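You operate a simulated robot arm through the tools that you are given. There is no shell and no other tool.

You run a simulated robot arm. Do the job below in one go: nothing can be reset, and whatever is moved stays where it is left.

## Task
Check the white battery on the grey tester and stand it in the tray for its reading.
Fine: switch the tester off again.

Only the result counts: the job must be done as asked and must still hold three seconds after the hand-in. Knocking over, shifting, dropping, spilling or breaking anything else fails it.

## Robot
A 6-joint arm with a two-finger parallel gripper, fixed in place. Base frame: the origin is on the floor under the middle of its stand, x ahead of it, y to its left, z up. Lengths are in mm, angles in degrees, forces in N, time in s.
With the tool pointing down near the work surface it reaches from about 300 to 660 mm from the base axis. Its first joint turns from -115.0 to 115.0 degrees. Payload 3.43 kg.
The tool frame sits at the grasp point between the pads (the TCP): z along the fingers, y along the line on which they close. The tips reach 34 mm beyond it. Largest opening 128 mm; finger width 24, thickness 12; the body of the gripper, 48 by 130 mm, starts 96 mm behind the TCP.
Orientation is that of the tool frame in the base frame, as [roll, pitch, yaw] about the fixed x, y, z axes, in that order (R = Rz(yaw) Ry(pitch) Rx(roll)). With the fingers straight down and closing along the base's y, the tool's x points along the base's -x, its y along +y and its z along -z.

## Interface
- The arm moves only by the tool arm_command. Its argument "series" is a list of rows, each a list of 3 entries, a list of its own where there are three numbers: the shift along the tool's x, y, z in units of 50 mm (1.0 is 50 mm), then the turn, a rotation vector about the tool's x, y, z in units of 5 degrees (1.0 is 5 degrees), then the closure, from 0 (fully open) to 1 (shut). In form: [[[x, y, z], [ax, ay, az], gripper], ...]. A call has 1 to 20 rows; each row shifts and turns the commanded pose from where the row before left it, along the tool's axes as they then stand. A call with a number of a shift or a turn outside -1 to 1 is refused whole. Rows are played at 5 a second. More than 50 mm and 8.6 degrees between two rows, or a gripper value outside its range, and nothing of the call is played. Where a pose cannot be reached the arm comes as near as it can. A force on the tool above 40 N (or 10 N above the force at the start of the call, whichever is more), or a blocked arm, ends the call early, and 0.2 s more pass. Each finger travels about 153 mm/s and halts on what it meets, pressing with about 26 N; the grip force reading is that of the motor and also rises with nothing between the fingers. The clock runs only during rows and for 0.2 s after the last one: add rows that do not move to give the fingers time. It gives the time, the measured TCP pose, the force on the tool (base axes), the opening and the grip force at its end, in the units of the frame above (readings bear some noise), with the torque about the TCP (base axes, N m) and any sound that the robot's microphone picked up, and new pictures: "pictures" is both (left out), scene, wrist or none.
- Cameras (640 x 400 px; columns grow to the right, rows downward): "scene" is fixed at [219.2, -501.3, 1666.3]; the picture's right is [0.93, -0.36, 0.00], its down [-0.18, -0.46, -0.87] and it looks along [0.32, 0.81, -0.50] (base axes); focal length 343 px, centre (320, 200). "wrist" rides on the gripper at [76, -11, -160] in the tool frame; the picture's right is [0.15, 0.99, 0.00], its down [-0.88, 0.13, -0.46] and it looks along [-0.45, 0.07, 0.89] (tool axes); focal length 234 px, centre (320, 200). There is no depth. A picture from a camera that has moved, and an enlarged one, comes with that camera's place and axes in the base frame and with its lens.
- slide_trunk(by): slides the trunk up (or, below 0, down) by that many mm; the arm rides with it, the base frame stays. It gives what a move gives, with no picture.
- zoom(camera, box): a new picture of the part [left, top, right, bottom] of that camera's present view, enlarged. It takes no simulated time.
- job_done(): hands the job in; it is judged then, once.

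Nothing tells you positions but the pictures and the camera data. Unless the task says otherwise, let go and move clear before handing in.

The tools are called after "Emit:" as name(argument=value, ...) on one line, values as JSON. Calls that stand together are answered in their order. arm_command: Moves the arm, as the interface text tells. Its arguments: {"type":"object","properties":{"series":{"type":"array","items":{"type":"array"}},"pictures":{"type":"string","enum":["both","scene","wrist","none"]}},"required":["series"]} The other tools are called the same way: slide_trunk (by) moves the trunk up or down; zoom (camera, box) takes an enlarged picture of a part of a camera's view; job_done () hands the job in.

At the start:

```text
t: 0.0
eef_pos: [386.6, 273.4, 1303.0]
orientation: [180.0, 0.0, 179.9]
ft_force: [-0.7, 0.1, 0.5]
ft_torque: [-0.03, 0.0, 0.02]
gripper_width: 128.0
finger_force: 0.0
trunk travel left (down, up): [-925.0, 65.0]
```

scene: 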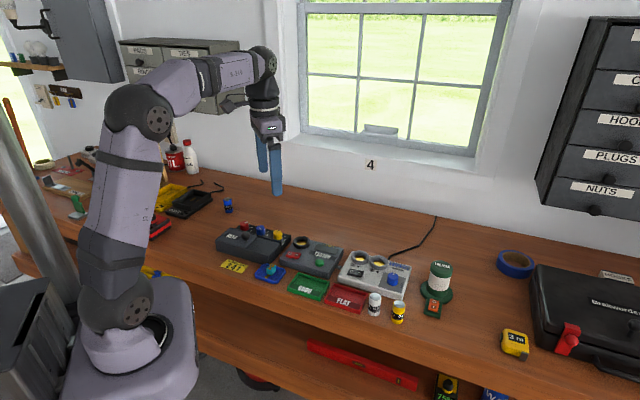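
wrist: 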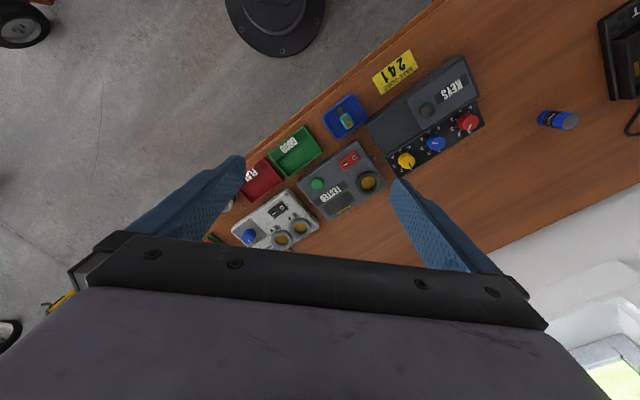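

I see a workbench with a dark grey tester, a light-coloured unit, green (GOOD) and red (FLAT) trays, and a white and a yellow battery. I'll zoom in for details before moving.

Emit:
zoom(camera="scene", box=[270, 220, 430, 330])

Emit:
zoom(camera="scene", box=[200, 190, 360, 300])

Emit:
zoom(camera="wrist", box=[220, 90, 420, 260])

```text
3.64 times, centred on (350, 275) of scene
camera zoom: at [219.2, -501.3, 1666.3], right [0.93, -0.36, 0.0], down [-0.18, -0.46, -0.87], along [0.32, 0.81, -0.5], focal length 1249 px, centre (211, -73)
```

zoom: 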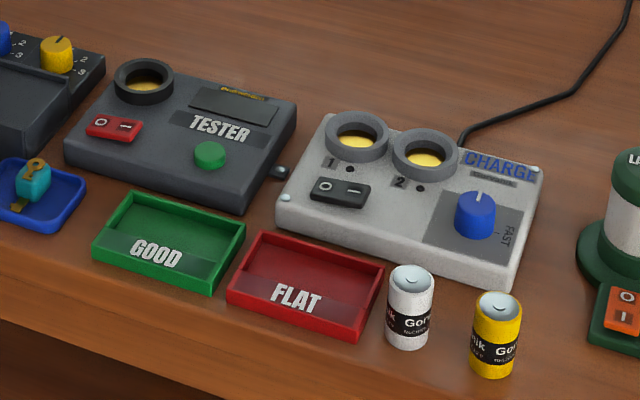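

```text
3.64 times, centred on (280, 245) of scene
camera zoom: at [219.2, -501.3, 1666.3], right [0.93, -0.36, 0.0], down [-0.18, -0.46, -0.87], along [0.32, 0.81, -0.5], focal length 1249 px, centre (466, 36)
```

zoom: 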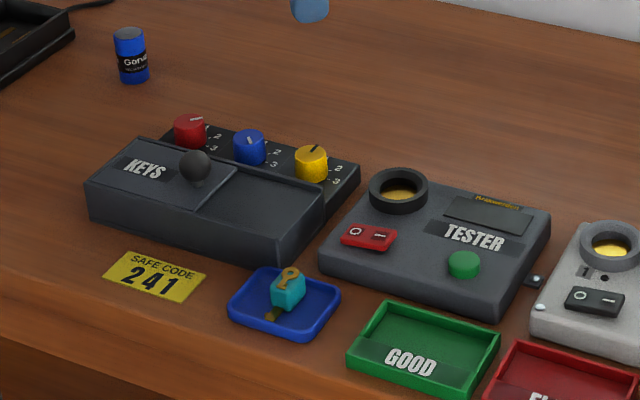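

```text
2.35 times, centred on (320, 175) of wrist
camera zoom: at [310.3, 260.4, 1463.5], right [-0.15, 0.99, 0.0], down [0.88, 0.13, 0.46], along [0.45, 0.07, -0.89], focal length 551 px, centre (320, 259)
```

zoom: 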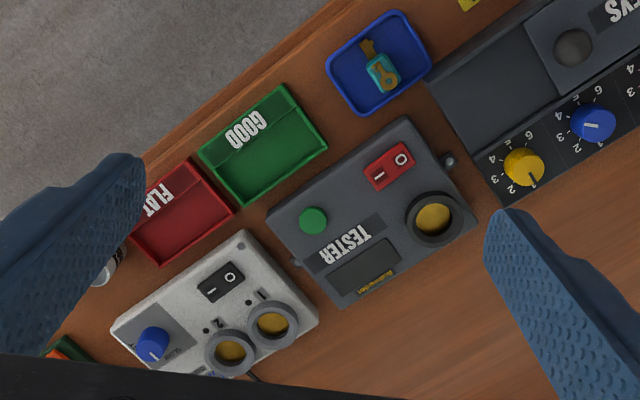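

The tester (dark grey, red rocker, green button, display, one well) is at about (500, 400), the GOOD and FLAT trays are in front of it, and the white battery stands beside FLAT. I'll move closer and towards -y for clearer pictures.

Emit:
arm_command(series=[[[0.5, -1, 0.5], [0, 0, 0], 0], [[0.5, -1, 0.5], [0, 0, 0], 0], [[0, -0.5, 0.5], [0, 0, 0], 0], [[0, 0, 0], [0, 0, 0], 0]])

```text
refused: row 1 steps farther than a row can; nothing moved
```

The first step was too long in combination, so I'll use smaller steps for the same move.

Emit:
arm_command(series=[[[0.3, -0.8, 0.3], [0, 0, 0], 0], [[0.3, -0.8, 0.3], [0, 0, 0], 0], [[0.3, -0.8, 0.3], [0, 0, 0], 0], [[0, 0, 0.8], [0, 0, 0], 0], [[0, 0, 0], [0, 0, 0], 0]])

```text
t: 1.2
eef_pos: [341.0, 151.3, 1218.8]
orientation: [-180.0, 0.0, 180.0]
ft_force: [0.1, -0.3, -0.3]
ft_torque: [0.03, -0.03, -0.02]
gripper_width: 128.2
finger_force: 0.0
trunk travel left (down, up): [-925.0, 65.0]
camera wrist: at [264.7, 139.1, 1378.0], right [-0.15, 0.99, 0.0], down [0.88, 0.13, 0.46], along [0.45, 0.07, -0.89], focal length 234 px, centre (320, 200)
```

scene: 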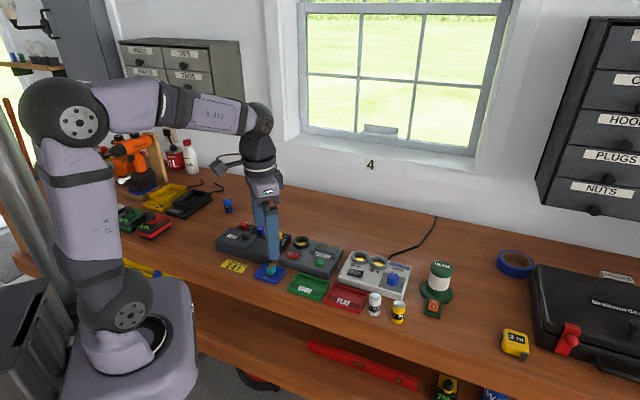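
wrist: 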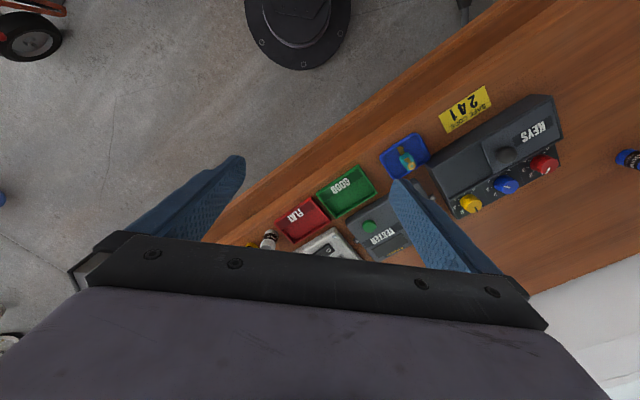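

The bench runs at about 45° to the base, with its surface near z≈915. I'll move over the tester and charger area and yaw by about 43°, so the tool's y lies along the bench normal, to get a close view.

Emit:
arm_command(series=[[[-0.616, 0.508, 0], [0, 0, 0], 0], [[-0.616, 0.508, 0], [0, 0, 0], 0], [[-0.616, 0.508, 0], [0, 0, 0], 0], [[-0.616, 0.508, 0], [0, 0, 0], 0], [[-0.616, 0.508, 0], [0, 0, 0], 0], [[0, 0, 0], [0, 0, 0.956], 0], [[0, 0, 0], [0, 0, 0.956], 0], [[0, 0, 0], [0, 0, 0.956], 0], [[0, 0, 0], [0, 0, 0.956], 0], [[0, 0, 0], [0, 0, 0.956], 0], [[0, 0, 0], [0, 0, 0.956], 0], [[0, 0, 0], [0, 0, 0.956], 0], [[0, 0, 0], [0, 0, 0.956], 0], [[0, 0, 0], [0, 0, 0.956], 0], [[0, 0, 0], [0, 0, 0], 0]])

```text
t: 4.4
eef_pos: [495.6, 279.7, 1218.8]
orientation: [-179.9, 0.0, 136.9]
ft_force: [0.0, 0.0, 0.1]
ft_torque: [0.01, -0.05, 0.03]
gripper_width: 128.1
finger_force: 0.1
trunk travel left (down, up): [-925.0, 65.0]
camera wrist: at [432.4, 322.1, 1378.6], right [0.57, 0.82, 0.0], down [0.73, -0.51, 0.46], along [0.37, -0.26, -0.89], focal length 234 px, centre (320, 200)
```

scene: 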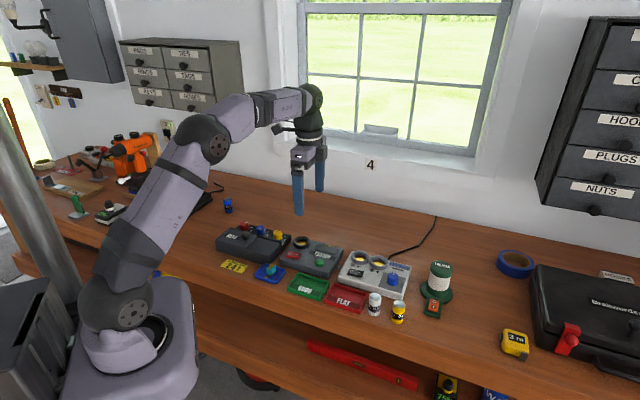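
wrist: 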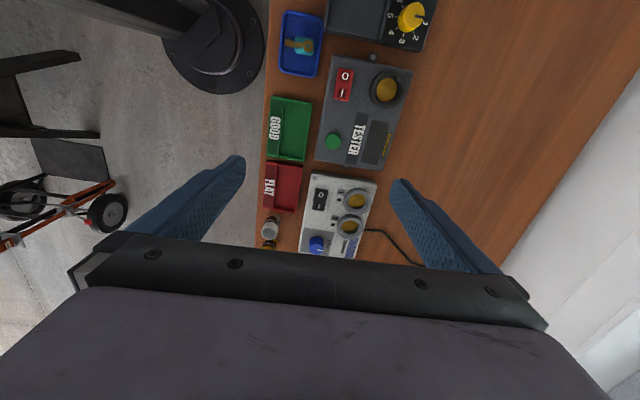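

The whole working area is now visible from above. I'll zoom on the tester, trays and batteries to measure them.

Emit:
zoom(camera="wrist", box=[250, 40, 430, 160])

Emit:
zoom(camera="wrist", box=[240, 150, 400, 260])

Emit:
zoom(camera="scene", box=[280, 230, 350, 280])

Emit:
zoom(camera="scene", box=[350, 270, 420, 330])

```text
3.33 times, centred on (340, 100) of wrist
camera zoom: at [432.4, 322.1, 1378.6], right [0.57, 0.82, 0.0], down [0.73, -0.51, 0.46], along [0.37, -0.26, -0.89], focal length 781 px, centre (253, 533)
```

zoom: 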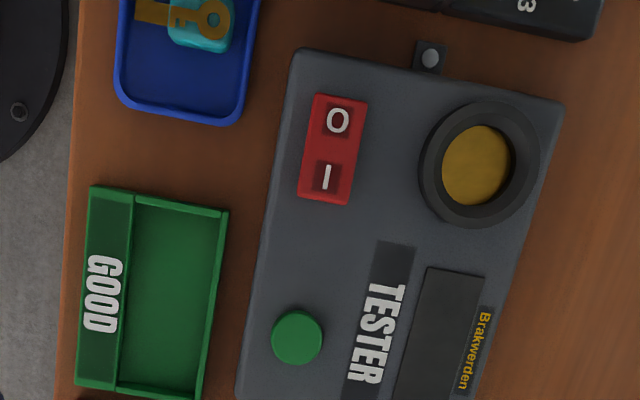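

```text
3.64 times, centred on (320, 205) of wrist
camera zoom: at [432.4, 322.1, 1378.6], right [0.57, 0.82, 0.0], down [0.73, -0.51, 0.46], along [0.37, -0.26, -0.89], focal length 852 px, centre (320, 182)
```

zoom: 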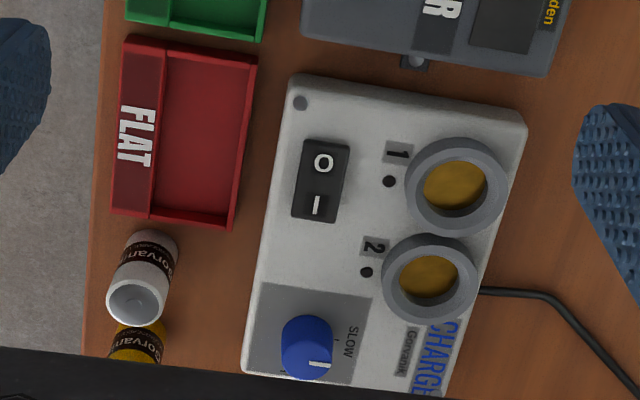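

```text
8.00 times, centred on (315, 255) of scene
camera zoom: at [219.2, -501.3, 1666.3], right [0.93, -0.36, 0.0], down [-0.18, -0.46, -0.87], along [0.32, 0.81, -0.5], focal length 2747 px, centre (360, -240)
```

zoom: 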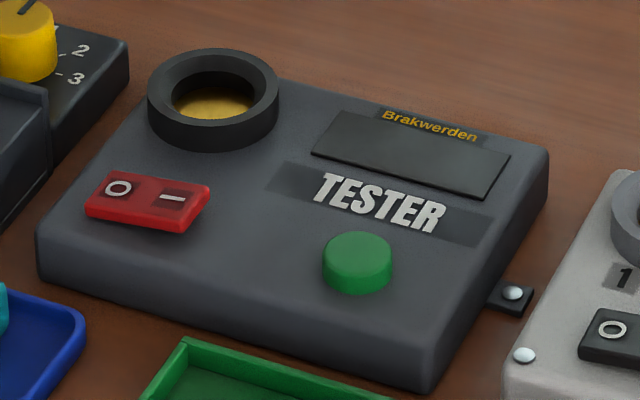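

```text
6.67 times, centred on (385, 300) of scene
camera zoom: at [219.2, -501.3, 1666.3], right [0.93, -0.36, 0.0], down [-0.18, -0.46, -0.87], along [0.32, 0.81, -0.5], focal length 2289 px, centre (-113, -467)
```

zoom: 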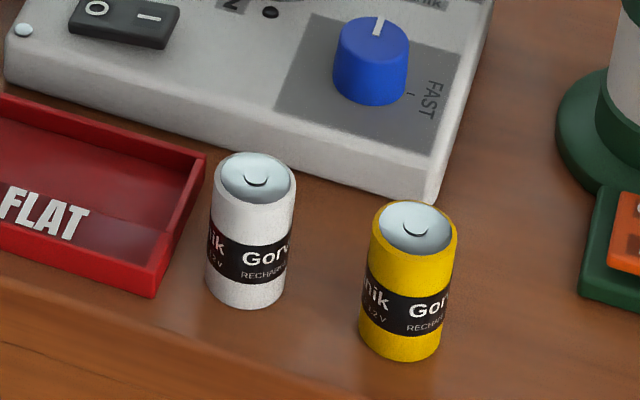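

The ring of the tester's well is at about (506, 405, 959) and about 13 mm deep. The white battery stands at about (605, 75), with its top at z≈977 on a table at about 918. I'll go above the white battery with a partly closed gripper and check the alignment.

Emit:
arm_command(series=[[[-0.731, -0.2487, 0.396], [0, 0, 0], 0.3], [[-0.731, -0.2487, 0.396], [0, 0, 0], 0.375], [[-0.731, -0.2487, 0.396], [0, 0, 0], 0.375], [[-0.731, -0.2487, 0.396], [0, 0, 0], 0.375], [[-0.731, -0.2487, 0.396], [0, 0, 0], 0.375], [[-0.731, -0.2487, 0.396], [0, 0, 0], 0.375], [[0, 0, 0], [0, 0, 0], 0.375]])

```text
t: 6.0
eef_pos: [604.1, 74.8, 1099.2]
orientation: [179.9, 0.0, 137.0]
ft_force: [-0.1, -0.1, -0.2]
ft_torque: [-0.02, -0.02, 0.01]
gripper_width: 79.8
finger_force: 0.1
trunk travel left (down, up): [-925.0, 65.0]
camera wrist: at [541.6, 118.2, 1259.6], right [0.57, 0.82, 0.0], down [0.73, -0.51, 0.46], along [0.38, -0.26, -0.89], focal length 234 px, centre (320, 200)
```

scene: 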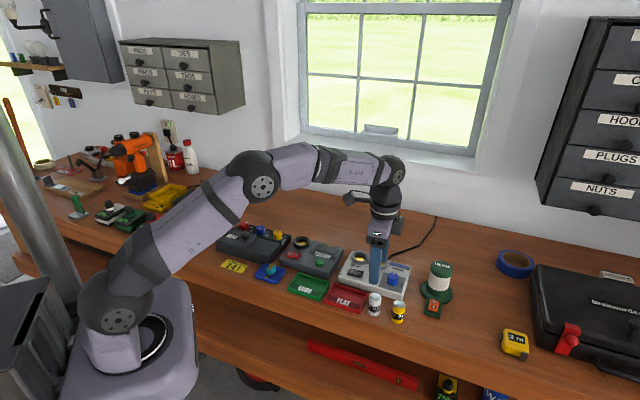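
wrist: 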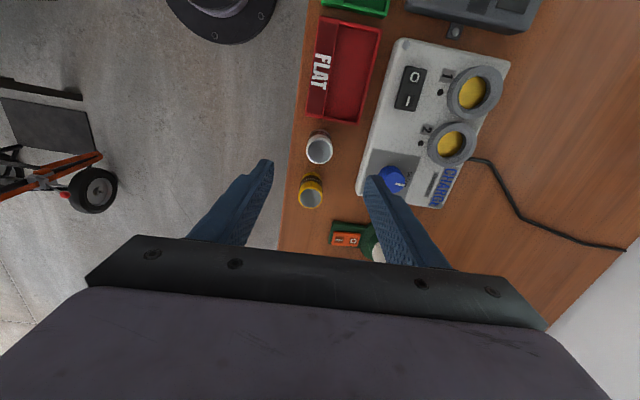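

The white battery's top lies almost exactly on the tool axis line. I'll zoom to verify.

Emit:
zoom(camera="wrist", box=[270, 110, 370, 220])

Emit:
zoom(camera="scene", box=[330, 220, 430, 330])

```text
3.64 times, centred on (320, 165) of wrist
camera zoom: at [541.6, 118.2, 1259.6], right [0.57, 0.82, 0.0], down [0.73, -0.51, 0.46], along [0.38, -0.26, -0.89], focal length 852 px, centre (320, 327)
```

zoom: 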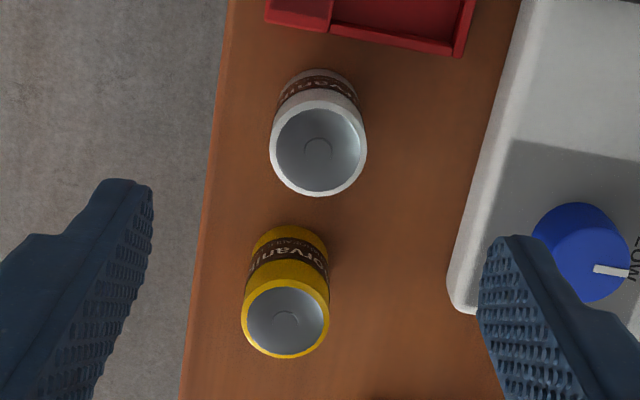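

```text
3.64 times, centred on (380, 275) of scene
camera zoom: at [219.2, -501.3, 1666.3], right [0.93, -0.36, 0.0], down [-0.18, -0.46, -0.87], along [0.32, 0.81, -0.5], focal length 1249 px, centre (102, -73)
```

zoom: 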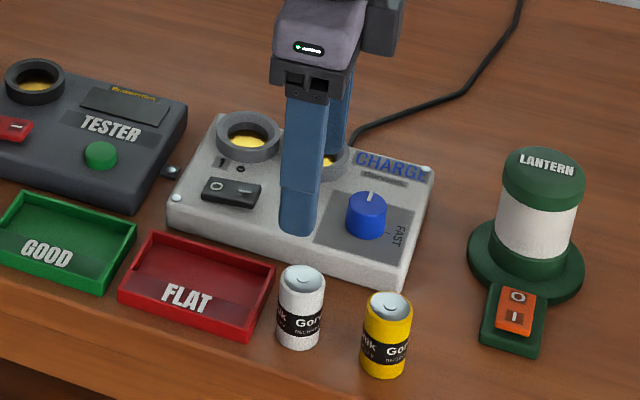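

Battery centre is within about 1 mm of the tool axis. I'll narrow the opening to 60 mm to stay clear of the charger (about 66 mm away), descend to TCP z≈974 and grip.

Emit:
arm_command(series=[[[0, -0.02, 0], [0, 0, 0], 0.53], [[0, 0, 0.5], [0, 0, 0], 0.53], [[0, 0, 0.5], [0, 0, 0], 0.53], [[0, 0, 0.5], [0, 0, 0], 0.53], [[0, 0, 0.4], [0, 0, 0], 0.53], [[0, 0, 0.3], [0, 0, 0], 0.53], [[0, 0, 0.3], [0, 0, 0], 0.53], [[0, 0, 0], [0, 0, 0], 0.53], [[0, 0, 0], [0, 0, 0], 0.53]])

```text
t: 8.0
eef_pos: [605.4, 75.6, 974.3]
orientation: [-179.9, 0.0, 136.9]
ft_force: [-0.2, 0.3, -0.6]
ft_torque: [0.02, -0.02, -0.01]
gripper_width: 60.1
finger_force: 0.1
trunk travel left (down, up): [-925.0, 65.0]
camera wrist: at [540.4, 117.7, 1134.3], right [0.57, 0.82, 0.0], down [0.73, -0.51, 0.46], along [0.37, -0.26, -0.89], focal length 234 px, centre (320, 200)
```

scene: 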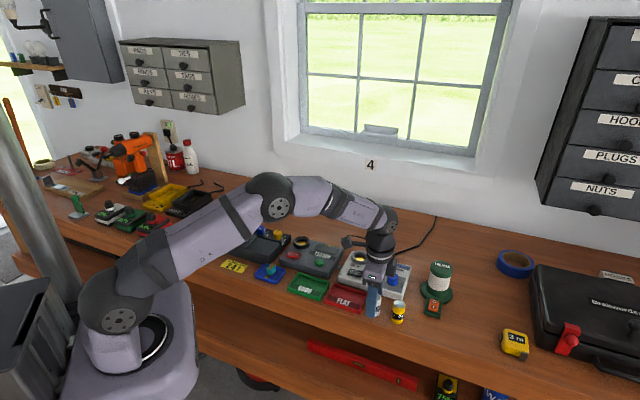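
wrist: 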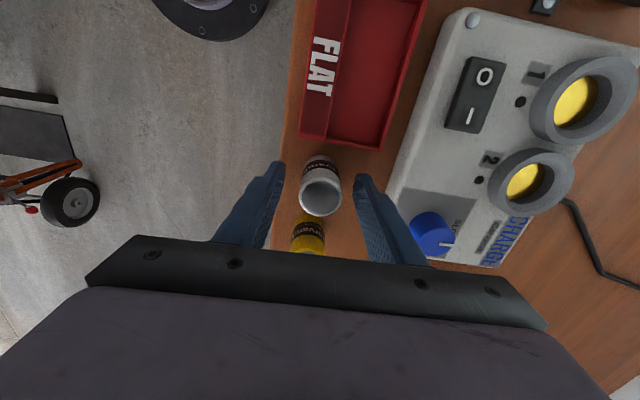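

The fingers straddle the white battery with clear room. Closing now.

Emit:
arm_command(series=[[[0, 0, 0], [0, 0, 0], 0.65], [[0, 0, 0], [0, 0, 0], 0.72], [[0, 0, 0], [0, 0, 0], 0.8], [[0, 0, 0], [0, 0, 0], 0.9], [[0, 0, 0], [0, 0, 0], 1.0], [[0, 0, 0], [0, 0, 0], 1.0]], pictures="wrist")

```text
t: 9.4
eef_pos: [603.5, 75.7, 974.7]
orientation: [-179.9, 0.0, 136.9]
ft_force: [1.2, 0.7, 0.8]
ft_torque: [-0.01, -0.01, 0.02]
gripper_width: 32.1
finger_force: 26.0
trunk travel left (down, up): [-925.0, 65.0]
camera wrist: at [540.4, 117.7, 1134.6], right [0.57, 0.82, 0.0], down [0.73, -0.51, 0.46], along [0.38, -0.26, -0.89], focal length 234 px, centre (320, 200)
```

wrist: 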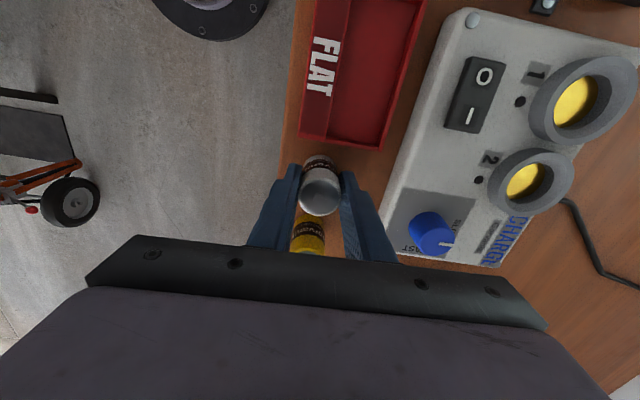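

The battery is held (opening 32 mm). I'll lift straight up and check the hold.

Emit:
arm_command(series=[[[0, 0, -0.2], [0, 0, 0], 1.0], [[0, 0, -0.4], [0, 0, 0], 1.0], [[0, 0, -0.5], [0, 0, 0], 1.0], [[0, 0, -0.5], [0, 0, 0], 1.0], [[0, 0, -0.5], [0, 0, 0], 1.0], [[0, 0, -0.5], [0, 0, 0], 1.0], [[0, 0, 0], [0, 0, 0], 1.0], [[0, 0, 0], [0, 0, 0], 1.0]])

Emit:
zoom(camera="wrist", box=[260, 130, 380, 250])

Emit:
zoom(camera="scene", box=[330, 220, 430, 330])

```text
t: 11.2
eef_pos: [604.3, 74.5, 1105.3]
orientation: [179.9, 0.0, 136.9]
ft_force: [-1.1, 0.0, -1.0]
ft_torque: [0.01, 0.02, -0.03]
gripper_width: 31.8
finger_force: 26.5
trunk travel left (down, up): [-925.0, 65.0]
camera wrist: at [540.1, 117.6, 1265.3], right [0.57, 0.82, 0.0], down [0.73, -0.51, 0.46], along [0.37, -0.26, -0.89], focal length 234 px, centre (320, 200)
```

scene: 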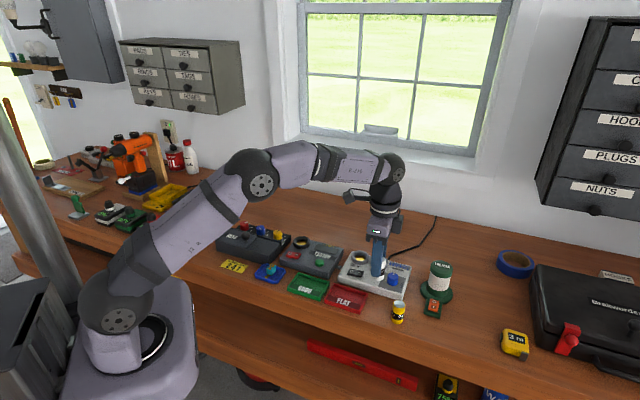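
wrist: 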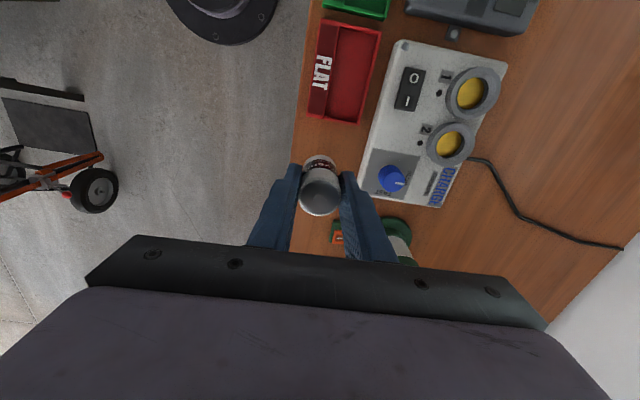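

```text
3.33 times, centred on (320, 190) of wrist
camera zoom: at [540.1, 117.6, 1265.3], right [0.57, 0.82, 0.0], down [0.73, -0.51, 0.46], along [0.37, -0.26, -0.89], focal length 781 px, centre (320, 233)
```

zoom: 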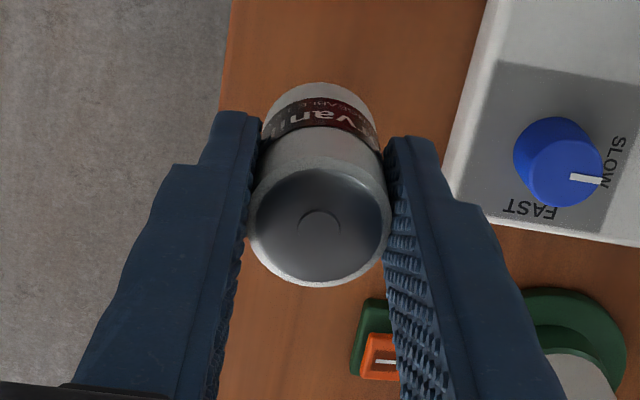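

```text
3.64 times, centred on (380, 275) of scene
camera zoom: at [219.2, -501.3, 1666.3], right [0.93, -0.36, 0.0], down [-0.18, -0.46, -0.87], along [0.32, 0.81, -0.5], focal length 1249 px, centre (102, -73)
```

zoom: 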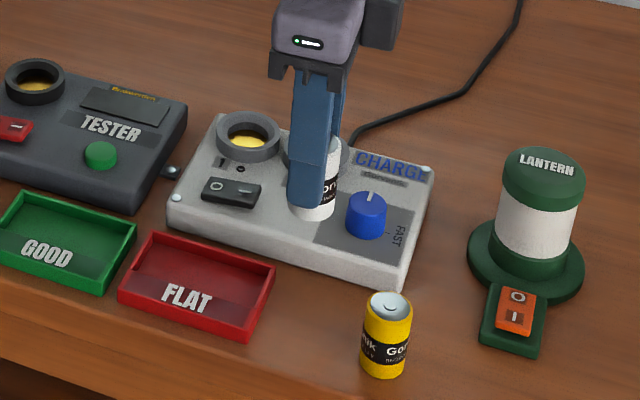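

The battery hangs straight in the grip. Moving it to above the tester's well at about (505, 406).

Emit:
arm_command(series=[[[0.3, 0.175, 0], [0, 0, 0], 1.0], [[0.628, 0.3665, 0], [0, 0, 0], 1.0], [[0.628, 0.3665, 0], [0, 0, 0], 1.0], [[0.628, 0.3665, 0], [0, 0, 0], 1.0], [[0.628, 0.3665, 0], [0, 0, 0], 1.0], [[0.628, 0.3665, 0], [0, 0, 0], 1.0], [[0.628, 0.3665, 0], [0, 0, 0], 1.0], [[0.628, 0.3665, 0], [0, 0, 0], 1.0], [[0.628, 0.3665, 0], [0, 0, 0], 1.0], [[0.628, 0.3665, 0], [0, 0, 0], 1.0], [[0, 0, 0], [0, 0, 0], 1.0], [[0, 0, 0], [0, 0, 0], 1.0]])

Emit:
zoom(camera="wrist", box=[230, 60, 420, 230])

Emit:
zoom(camera="scene", box=[260, 190, 360, 280])

```text
t: 13.8
eef_pos: [498.5, 398.2, 1103.0]
orientation: [-180.0, 0.1, 136.9]
ft_force: [-0.1, -0.2, -1.7]
ft_torque: [0.01, -0.02, 0.04]
gripper_width: 31.6
finger_force: 25.8
out of reach, approached as far as the arm can: row 10
trunk travel left (down, up): [-925.0, 65.0]
camera wrist: at [435.2, 441.1, 1262.7], right [0.57, 0.82, 0.0], down [0.73, -0.51, 0.46], along [0.37, -0.26, -0.89], focal length 234 px, centre (320, 200)
```

scene: 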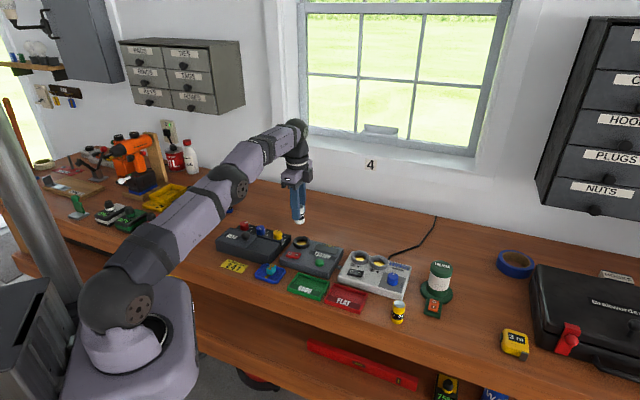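
wrist: 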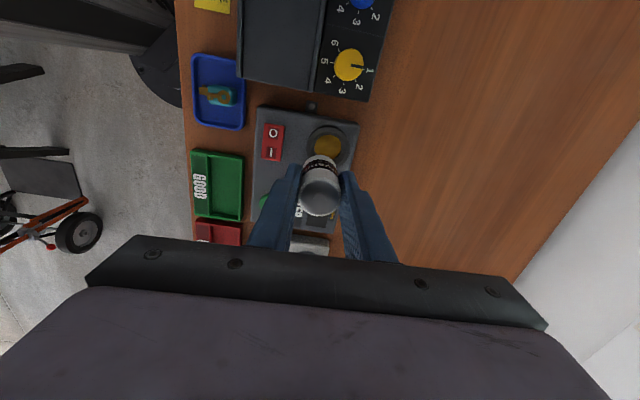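

```text
2.35 times, centred on (325, 145) of wrist
camera zoom: at [435.2, 441.1, 1262.7], right [0.57, 0.82, 0.0], down [0.73, -0.51, 0.46], along [0.37, -0.26, -0.89], focal length 551 px, centre (308, 329)
```

zoom: 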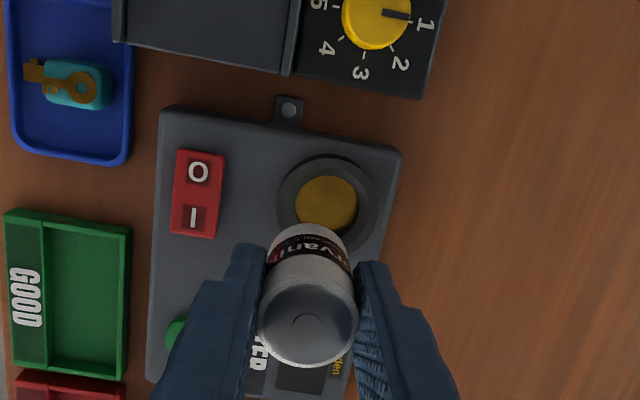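

```text
4.44 times, centred on (310, 235) of scene
camera zoom: at [219.2, -501.3, 1666.3], right [0.93, -0.36, 0.0], down [-0.18, -0.46, -0.87], along [0.32, 0.81, -0.5], focal length 1526 px, centre (364, 44)
```

zoom: 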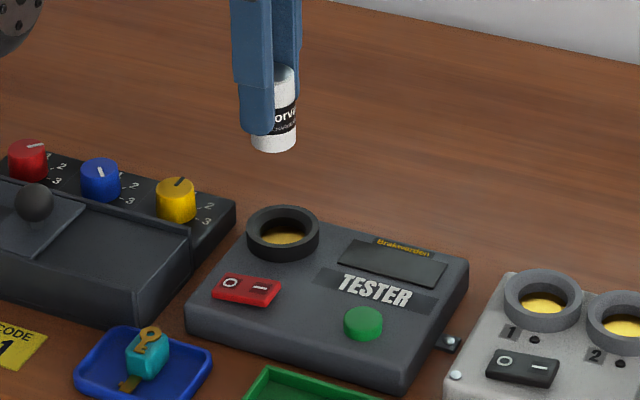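

The well was just out of reach at this height. I'll raise the trunk 60 mm for margin; then I can come down and correct outward by about (3, 10) mm in the tool frame.

Emit:
slide_trunk(by=60)

Emit:
arm_command(series=[[[0, 0, 0.4], [0, 0, 0], 1.0], [[0, 0, 0.4], [0, 0, 0], 1.0], [[0, 0, 0.4], [0, 0, 0], 1.0], [[0, 0, 0], [0, 0, 0], 1.0], [[0, 0, 0], [0, 0, 0], 1.0]])

```text
t: 14.8
eef_pos: [498.5, 399.5, 1162.3]
orientation: [-180.0, -0.1, 136.9]
ft_force: [-0.1, 0.3, -1.8]
ft_torque: [-0.02, 0.02, 0.02]
gripper_width: 31.8
finger_force: 26.6
trunk travel left (down, up): [-985.0, 5.0]
```

```text
t: 16.0
eef_pos: [498.1, 398.1, 1102.5]
orientation: [180.0, 0.0, 136.8]
ft_force: [0.2, 0.4, -1.4]
ft_torque: [0.03, -0.01, 0.0]
gripper_width: 31.9
finger_force: 26.2
trunk travel left (down, up): [-985.0, 5.0]
camera wrist: at [435.3, 440.3, 1262.4], right [0.57, 0.82, 0.0], down [0.73, -0.51, 0.46], along [0.37, -0.26, -0.89], focal length 234 px, centre (320, 200)
```

scene: 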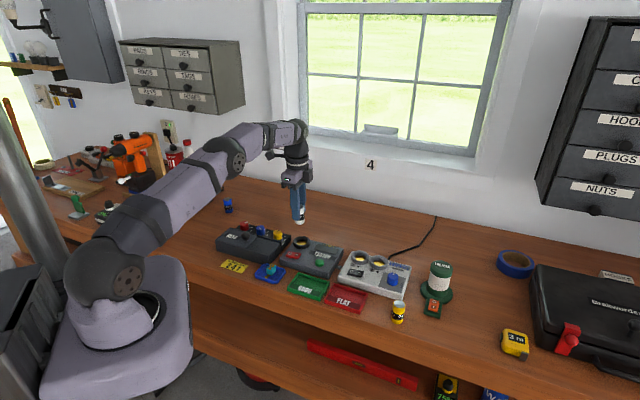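
wrist: 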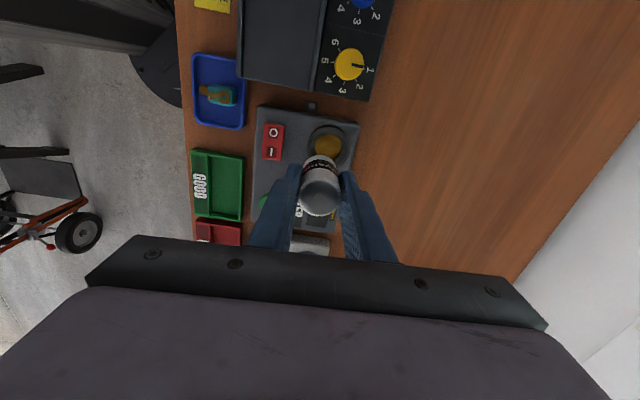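

The commanded pose follows the actual one. Now I'll shift outward by about 10.5 mm and down to TCP z≈1053, then re-measure over the well.

Emit:
arm_command(series=[[[0.05, 0.21, 0], [0, 0, 0], 1.0], [[0, 0, 0.5], [0, 0, 0], 1.0], [[0, 0, 0.5], [0, 0, 0], 1.0], [[0, 0, 0], [0, 0, 0], 1.0], [[0, 0, 0], [0, 0, 0], 1.0]])

Emit:
zoom(camera="wrist", box=[260, 90, 400, 230])

Emit:
zoom(camera="scene", box=[260, 190, 350, 270])

```text
t: 17.2
eef_pos: [503.6, 408.1, 1051.7]
orientation: [-180.0, 0.0, 137.1]
ft_force: [-0.5, 0.6, -1.3]
ft_torque: [-0.02, 0.0, 0.0]
gripper_width: 31.9
finger_force: 25.5
trunk travel left (down, up): [-985.0, 5.0]
camera wrist: at [440.6, 450.2, 1212.6], right [0.57, 0.82, 0.0], down [0.73, -0.51, 0.46], along [0.37, -0.26, -0.89], focal length 234 px, centre (320, 200)
```

scene: 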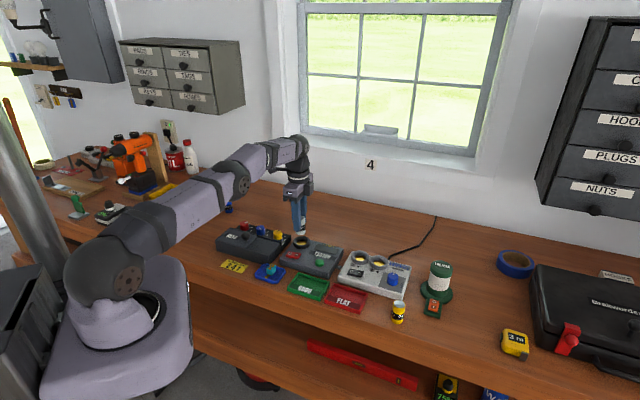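
wrist: 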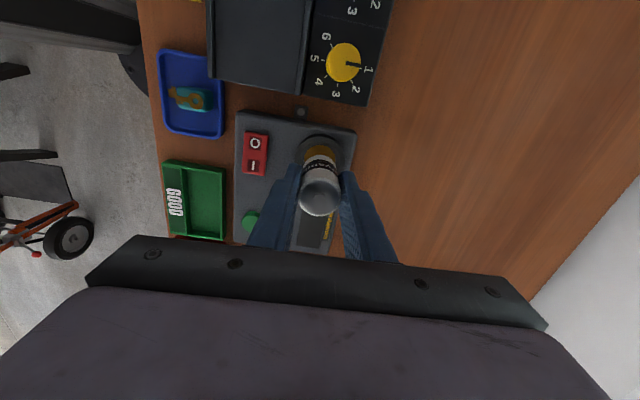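

```text
2.86 times, centred on (330, 160) of wrist
camera zoom: at [440.6, 450.2, 1212.6], right [0.57, 0.82, 0.0], down [0.73, -0.51, 0.46], along [0.37, -0.26, -0.89], focal length 669 px, centre (291, 314)
```

zoom: 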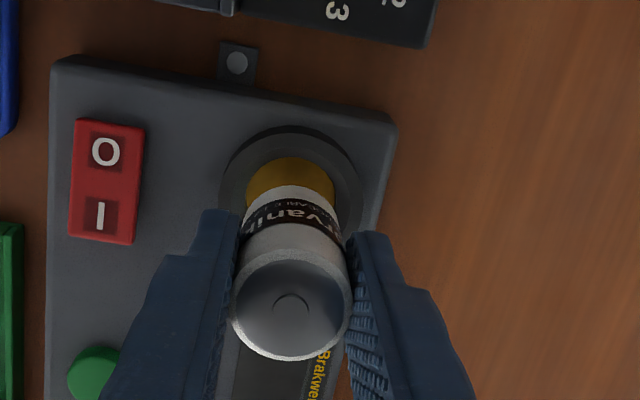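

```text
5.00 times, centred on (305, 230) of scene
camera zoom: at [219.2, -501.3, 1666.3], right [0.93, -0.36, 0.0], down [-0.18, -0.46, -0.87], along [0.32, 0.81, -0.5], focal length 1717 px, centre (395, 50)
```

zoom: 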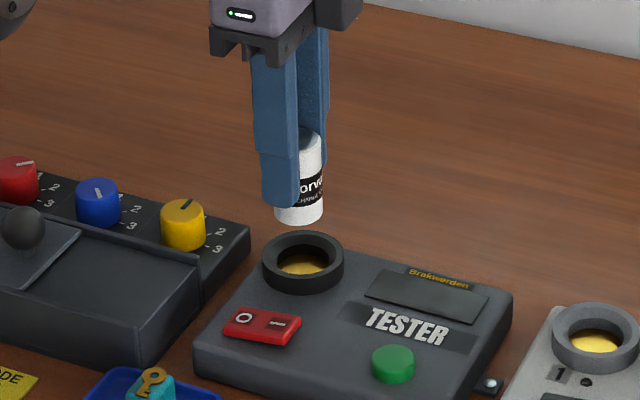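

The battery now sits right over the well. I'll take sharper zooms to check the last millimetre or two before inserting.

Emit:
zoom(camera="scene", box=[285, 220, 325, 255])

Emit:
zoom(camera="wrist", box=[290, 125, 360, 180])

```text
11.43 times, centred on (305, 238) of scene
camera zoom: at [219.2, -501.3, 1666.3], right [0.93, -0.36, 0.0], down [-0.18, -0.46, -0.87], along [0.32, 0.81, -0.5], focal length 3924 px, centre (491, -229)
```

zoom: 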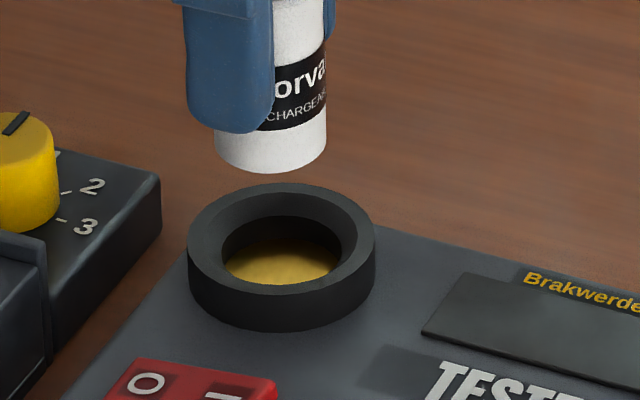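

```text
7.27 times, centred on (325, 152) of wrist
camera zoom: at [440.6, 450.2, 1212.6], right [0.57, 0.82, 0.0], down [0.73, -0.51, 0.46], along [0.37, -0.26, -0.89], focal length 1703 px, centre (284, 546)
```

zoom: 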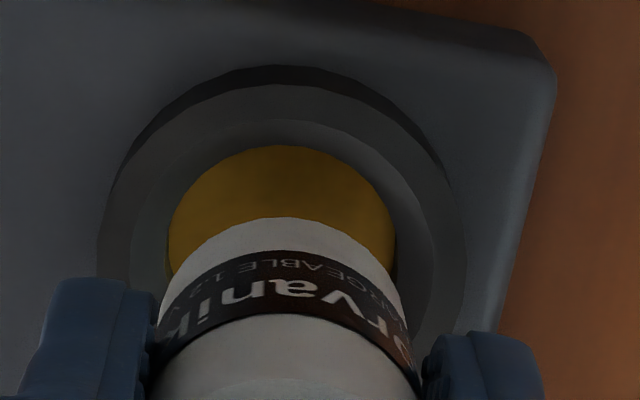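

Both views agree that the well is about 2 mm further along tool −x, and the hole is about 36 mm against the 32 mm battery. I'll correct that and lower to just above the well floor.

Emit:
arm_command(series=[[[-0.04, -0.006, 0], [0, 0, 0], 1.0], [[0, 0, 0.3], [0, 0, 0], 1.0], [[0, 0, 0.3], [0, 0, 0], 1.0], [[0, 0, 0.1], [0, 0, 0], 1.0], [[0, 0, 0.1], [0, 0, 0], 1.0], [[0, 0, 0], [0, 0, 0], 1.0]])

Emit:
zoom(camera="scene", box=[285, 220, 325, 255])

Emit:
zoom(camera="wrist", box=[280, 120, 370, 220])

```text
t: 18.6
eef_pos: [506.0, 404.5, 1012.7]
orientation: [-179.9, 0.0, 136.9]
ft_force: [-0.3, -0.4, -1.4]
ft_torque: [0.0, 0.0, 0.0]
gripper_width: 31.8
finger_force: 25.8
trunk travel left (down, up): [-985.0, 5.0]
camera wrist: at [442.1, 448.4, 1173.0], right [0.57, 0.82, 0.0], down [0.73, -0.51, 0.46], along [0.38, -0.26, -0.89], focal length 234 px, centre (320, 200)
```

scene: 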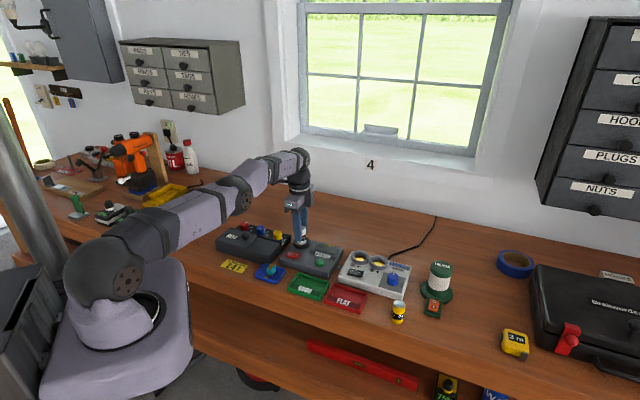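
wrist: 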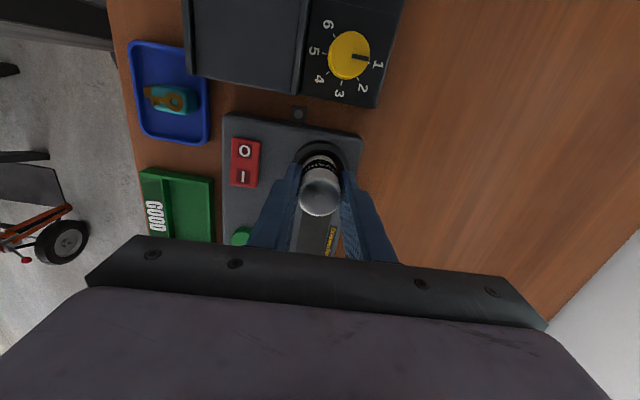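

```text
11.43 times, centred on (305, 238) of scene
camera zoom: at [219.2, -501.3, 1666.3], right [0.93, -0.36, 0.0], down [-0.18, -0.46, -0.87], along [0.32, 0.81, -0.5], focal length 3924 px, centre (491, -229)
```

zoom: 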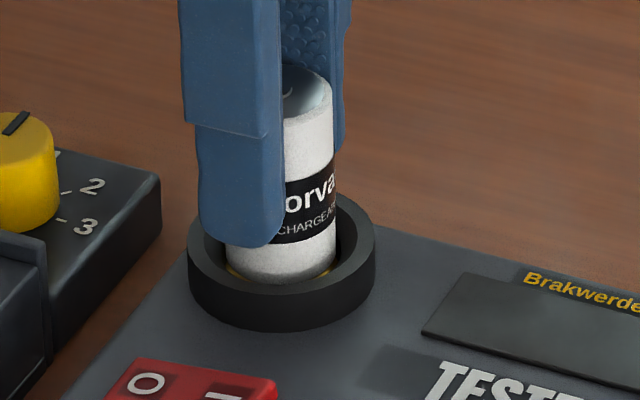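

```text
4.00 times, centred on (325, 170) of wrist
camera zoom: at [442.1, 448.4, 1173.0], right [0.57, 0.82, 0.0], down [0.73, -0.51, 0.46], along [0.38, -0.26, -0.89], focal length 937 px, centre (300, 320)
```

zoom: 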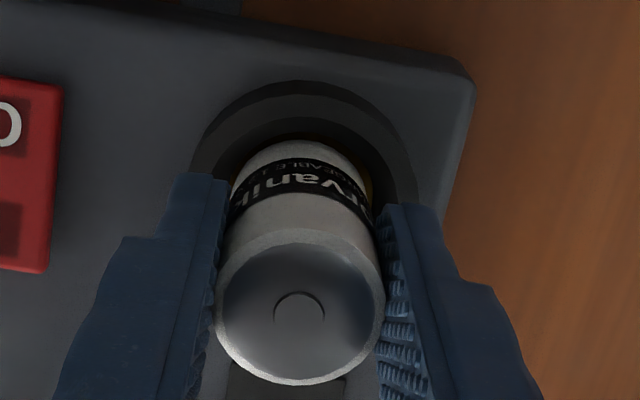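

The battery is centred and entering the well. Lowering slowly to find the floor.

Emit:
arm_command(series=[[[0, 0, 0.04], [0, 0, 0], 1.0], [[0, 0, 0.04], [0, 0, 0], 1.0], [[0, 0, 0.04], [0, 0, 0], 1.0], [[0, 0, 0], [0, 0, 0], 1.0]], pictures="none")

```text
t: 19.6
eef_pos: [506.4, 405.0, 1007.4]
orientation: [-179.9, 0.0, 137.1]
ft_force: [-0.8, 0.7, -2.4]
ft_torque: [0.04, -0.02, 0.01]
gripper_width: 32.0
finger_force: 26.5
trunk travel left (down, up): [-985.0, 5.0]
```

Emit:
arm_command(series=[[[0, 0, 0.03], [0, 0, 0], 1.0], [[0, 0, 0.03], [0, 0, 0], 1.0], [[0, 0, 0], [0, 0, 0], 1.0]], pictures="none")

Emit:
zoom(camera="scene", box=[285, 220, 325, 255])

```text
t: 20.4
eef_pos: [505.8, 405.8, 1003.4]
orientation: [179.9, 0.0, 136.9]
ft_force: [0.2, -1.0, 1.5]
ft_torque: [0.03, 0.0, 0.01]
gripper_width: 32.0
finger_force: 26.3
trunk travel left (down, up): [-985.0, 5.0]
```

```text
11.43 times, centred on (305, 238) of scene
camera zoom: at [219.2, -501.3, 1666.3], right [0.93, -0.36, 0.0], down [-0.18, -0.46, -0.87], along [0.32, 0.81, -0.5], focal length 3924 px, centre (491, -229)
```

zoom: 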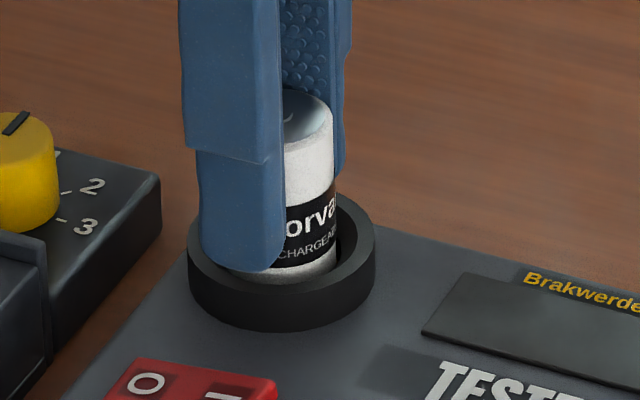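

Force has just begun to turn upward, which suggests first contact. I'll go down another millimetre or two.

Emit:
arm_command(series=[[[0, 0, 0.02], [0, 0, 0], 1.0], [[0, 0, 0], [0, 0, 0], 1.0]], pictures="none")

```text
t: 21.0
eef_pos: [505.8, 405.4, 1004.5]
orientation: [179.8, 0.1, 137.0]
ft_force: [1.4, -0.4, 6.4]
ft_torque: [-0.06, 0.02, 0.03]
gripper_width: 31.9
finger_force: 25.9
trunk travel left (down, up): [-985.0, 5.0]
```

The battery is seated on the well floor (about 6 N). Releasing and rising clear.

Emit:
arm_command(series=[[[0, 0, 0], [0, 0, 0], 0.72], [[0, 0, 0], [0, 0, 0], 0.65], [[0, 0, 0], [0, 0, 0], 0.55], [[0, 0, 0], [0, 0, 0], 0.55], [[0, 0, -0.3], [0, 0, 0], 0.55], [[0, 0, -0.6], [0, 0, 0], 0.55], [[0, 0, -0.6], [0, 0, 0], 0.55], [[0, 0, -0.4], [0, 0, 0], 0.55], [[0, 0, 0], [0, 0, 0], 0.55]])

Emit:
zoom(camera="scene", box=[280, 210, 350, 270])

Emit:
zoom(camera="wrist", box=[200, 80, 380, 240])

```text
t: 23.0
eef_pos: [506.2, 405.4, 1099.1]
orientation: [-180.0, -0.1, 136.9]
ft_force: [-0.3, 0.1, -0.3]
ft_torque: [-0.03, 0.03, 0.03]
gripper_width: 57.7
finger_force: 0.0
trunk travel left (down, up): [-985.0, 5.0]
camera wrist: at [442.7, 447.5, 1258.4], right [0.57, 0.82, 0.0], down [0.73, -0.51, 0.46], along [0.38, -0.26, -0.89], focal length 234 px, centre (320, 200)
```

scene: 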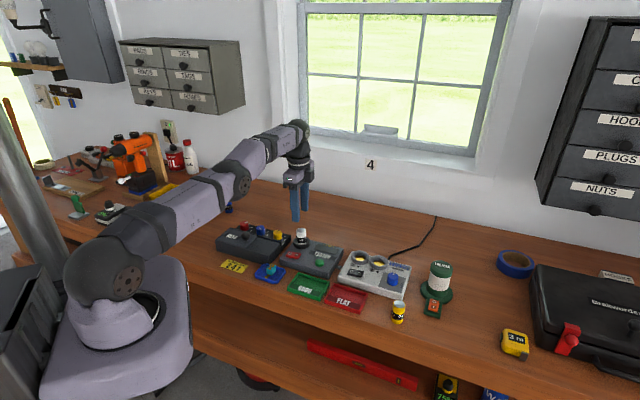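
wrist: 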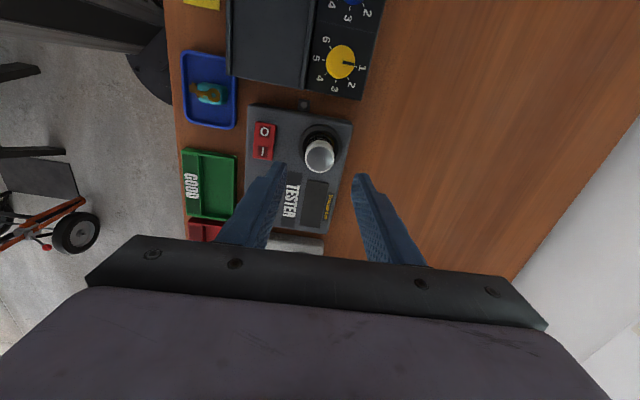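

```text
6.67 times, centred on (315, 240) of scene
camera zoom: at [219.2, -501.3, 1666.3], right [0.93, -0.36, 0.0], down [-0.18, -0.46, -0.87], along [0.32, 0.81, -0.5], focal length 2289 px, centre (353, -67)
```

zoom: 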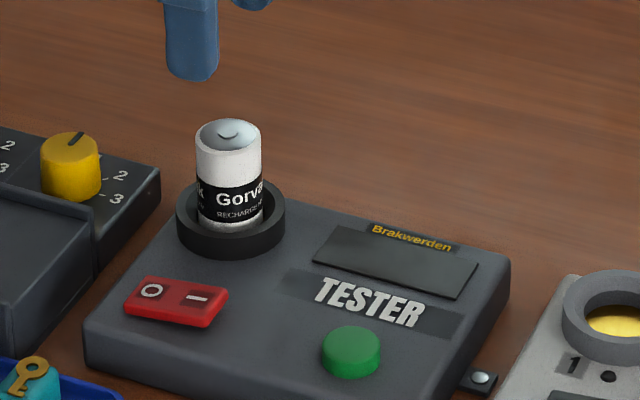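

```text
2.50 times, centred on (290, 160) of wrist
camera zoom: at [442.7, 447.5, 1258.4], right [0.57, 0.82, 0.0], down [0.73, -0.51, 0.46], along [0.38, -0.26, -0.89], focal length 585 px, centre (395, 300)
```

zoom: 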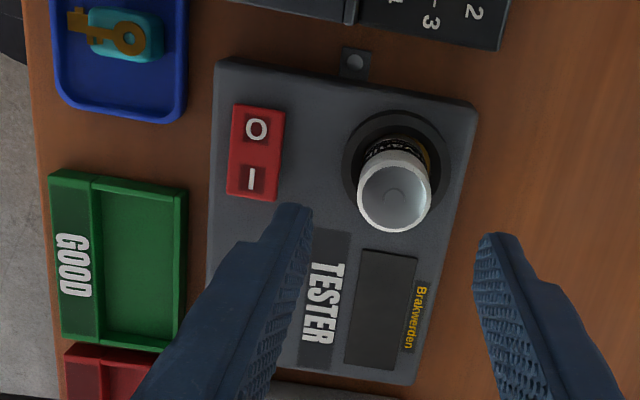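

The battery stands upright in the well. The rocker's I end appears raised (tester off), centred on about (472, 339), top near z≈960. I'll close the gripper and move above the I end.

Emit:
arm_command(series=[[[0, 0, 0], [0, 0, 0], 0.8], [[-0.198, -0.717, 0], [0, 0, 0], 1.0], [[-0.198, -0.717, 0], [0, 0, 0], 1.0], [[0, 0, 0.5], [0, 0, 0], 1.0], [[0, 0, 0.5], [0, 0, 0], 1.0], [[0, 0, 0.5], [0, 0, 0], 1.0], [[0, 0, 0], [0, 0, 0], 1.0], [[0, 0, 0], [0, 0, 0], 1.0]])

Emit:
zoom(camera="scene", box=[270, 215, 340, 275])

Emit:
zoom(camera="wrist", box=[250, 100, 400, 230])

```text
t: 24.8
eef_pos: [471.7, 340.1, 1022.3]
orientation: [-179.9, -0.1, 137.0]
ft_force: [0.5, 0.0, 0.7]
ft_torque: [0.01, -0.04, 0.03]
gripper_width: 0.2
finger_force: 25.2
trunk travel left (down, up): [-985.0, 5.0]
camera wrist: at [407.4, 383.4, 1183.0], right [0.57, 0.82, 0.0], down [0.73, -0.51, 0.46], along [0.38, -0.26, -0.89], focal length 234 px, centre (320, 200)
```

scene: 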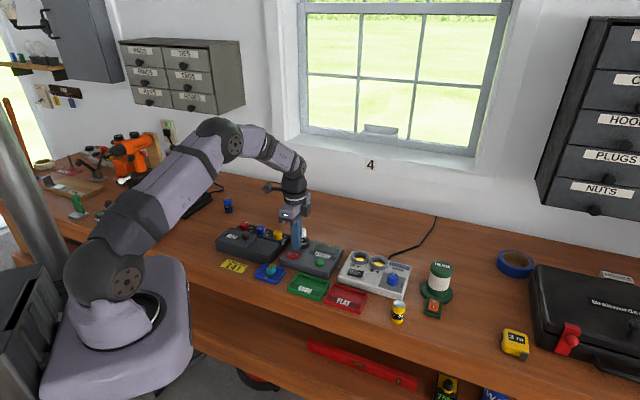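
wrist: 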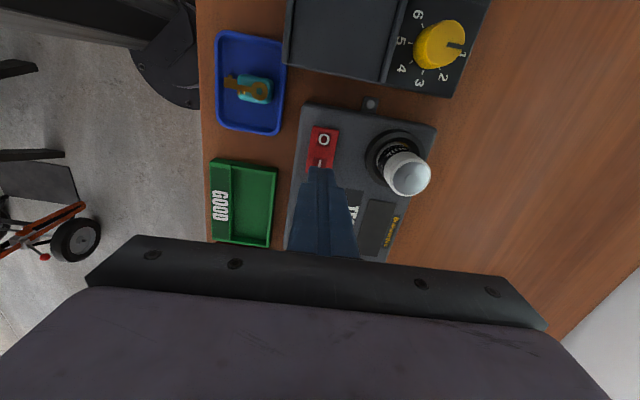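

```text
6.67 times, centred on (305, 245) of scene
camera zoom: at [219.2, -501.3, 1666.3], right [0.93, -0.36, 0.0], down [-0.18, -0.46, -0.87], along [0.32, 0.81, -0.5], focal length 2289 px, centre (420, -100)
```

zoom: 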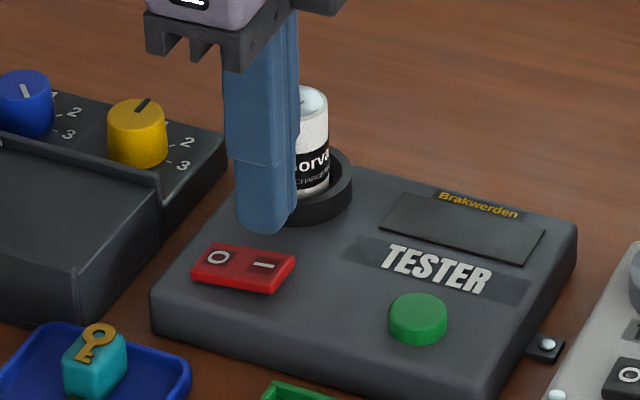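

```text
3.08 times, centred on (325, 165) of wrist
camera zoom: at [407.4, 383.4, 1183.0], right [0.57, 0.82, 0.0], down [0.73, -0.51, 0.46], along [0.38, -0.26, -0.89], focal length 720 px, centre (305, 308)
```

zoom: 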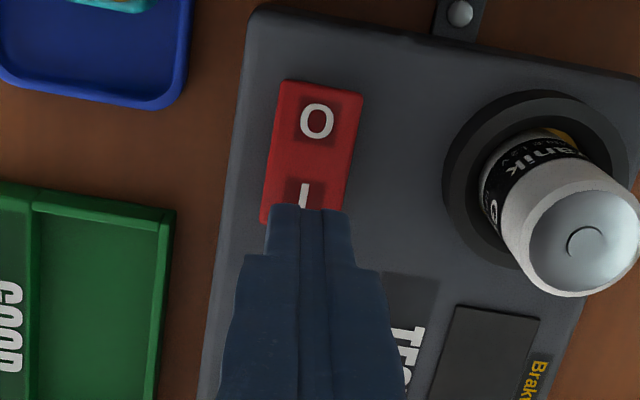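

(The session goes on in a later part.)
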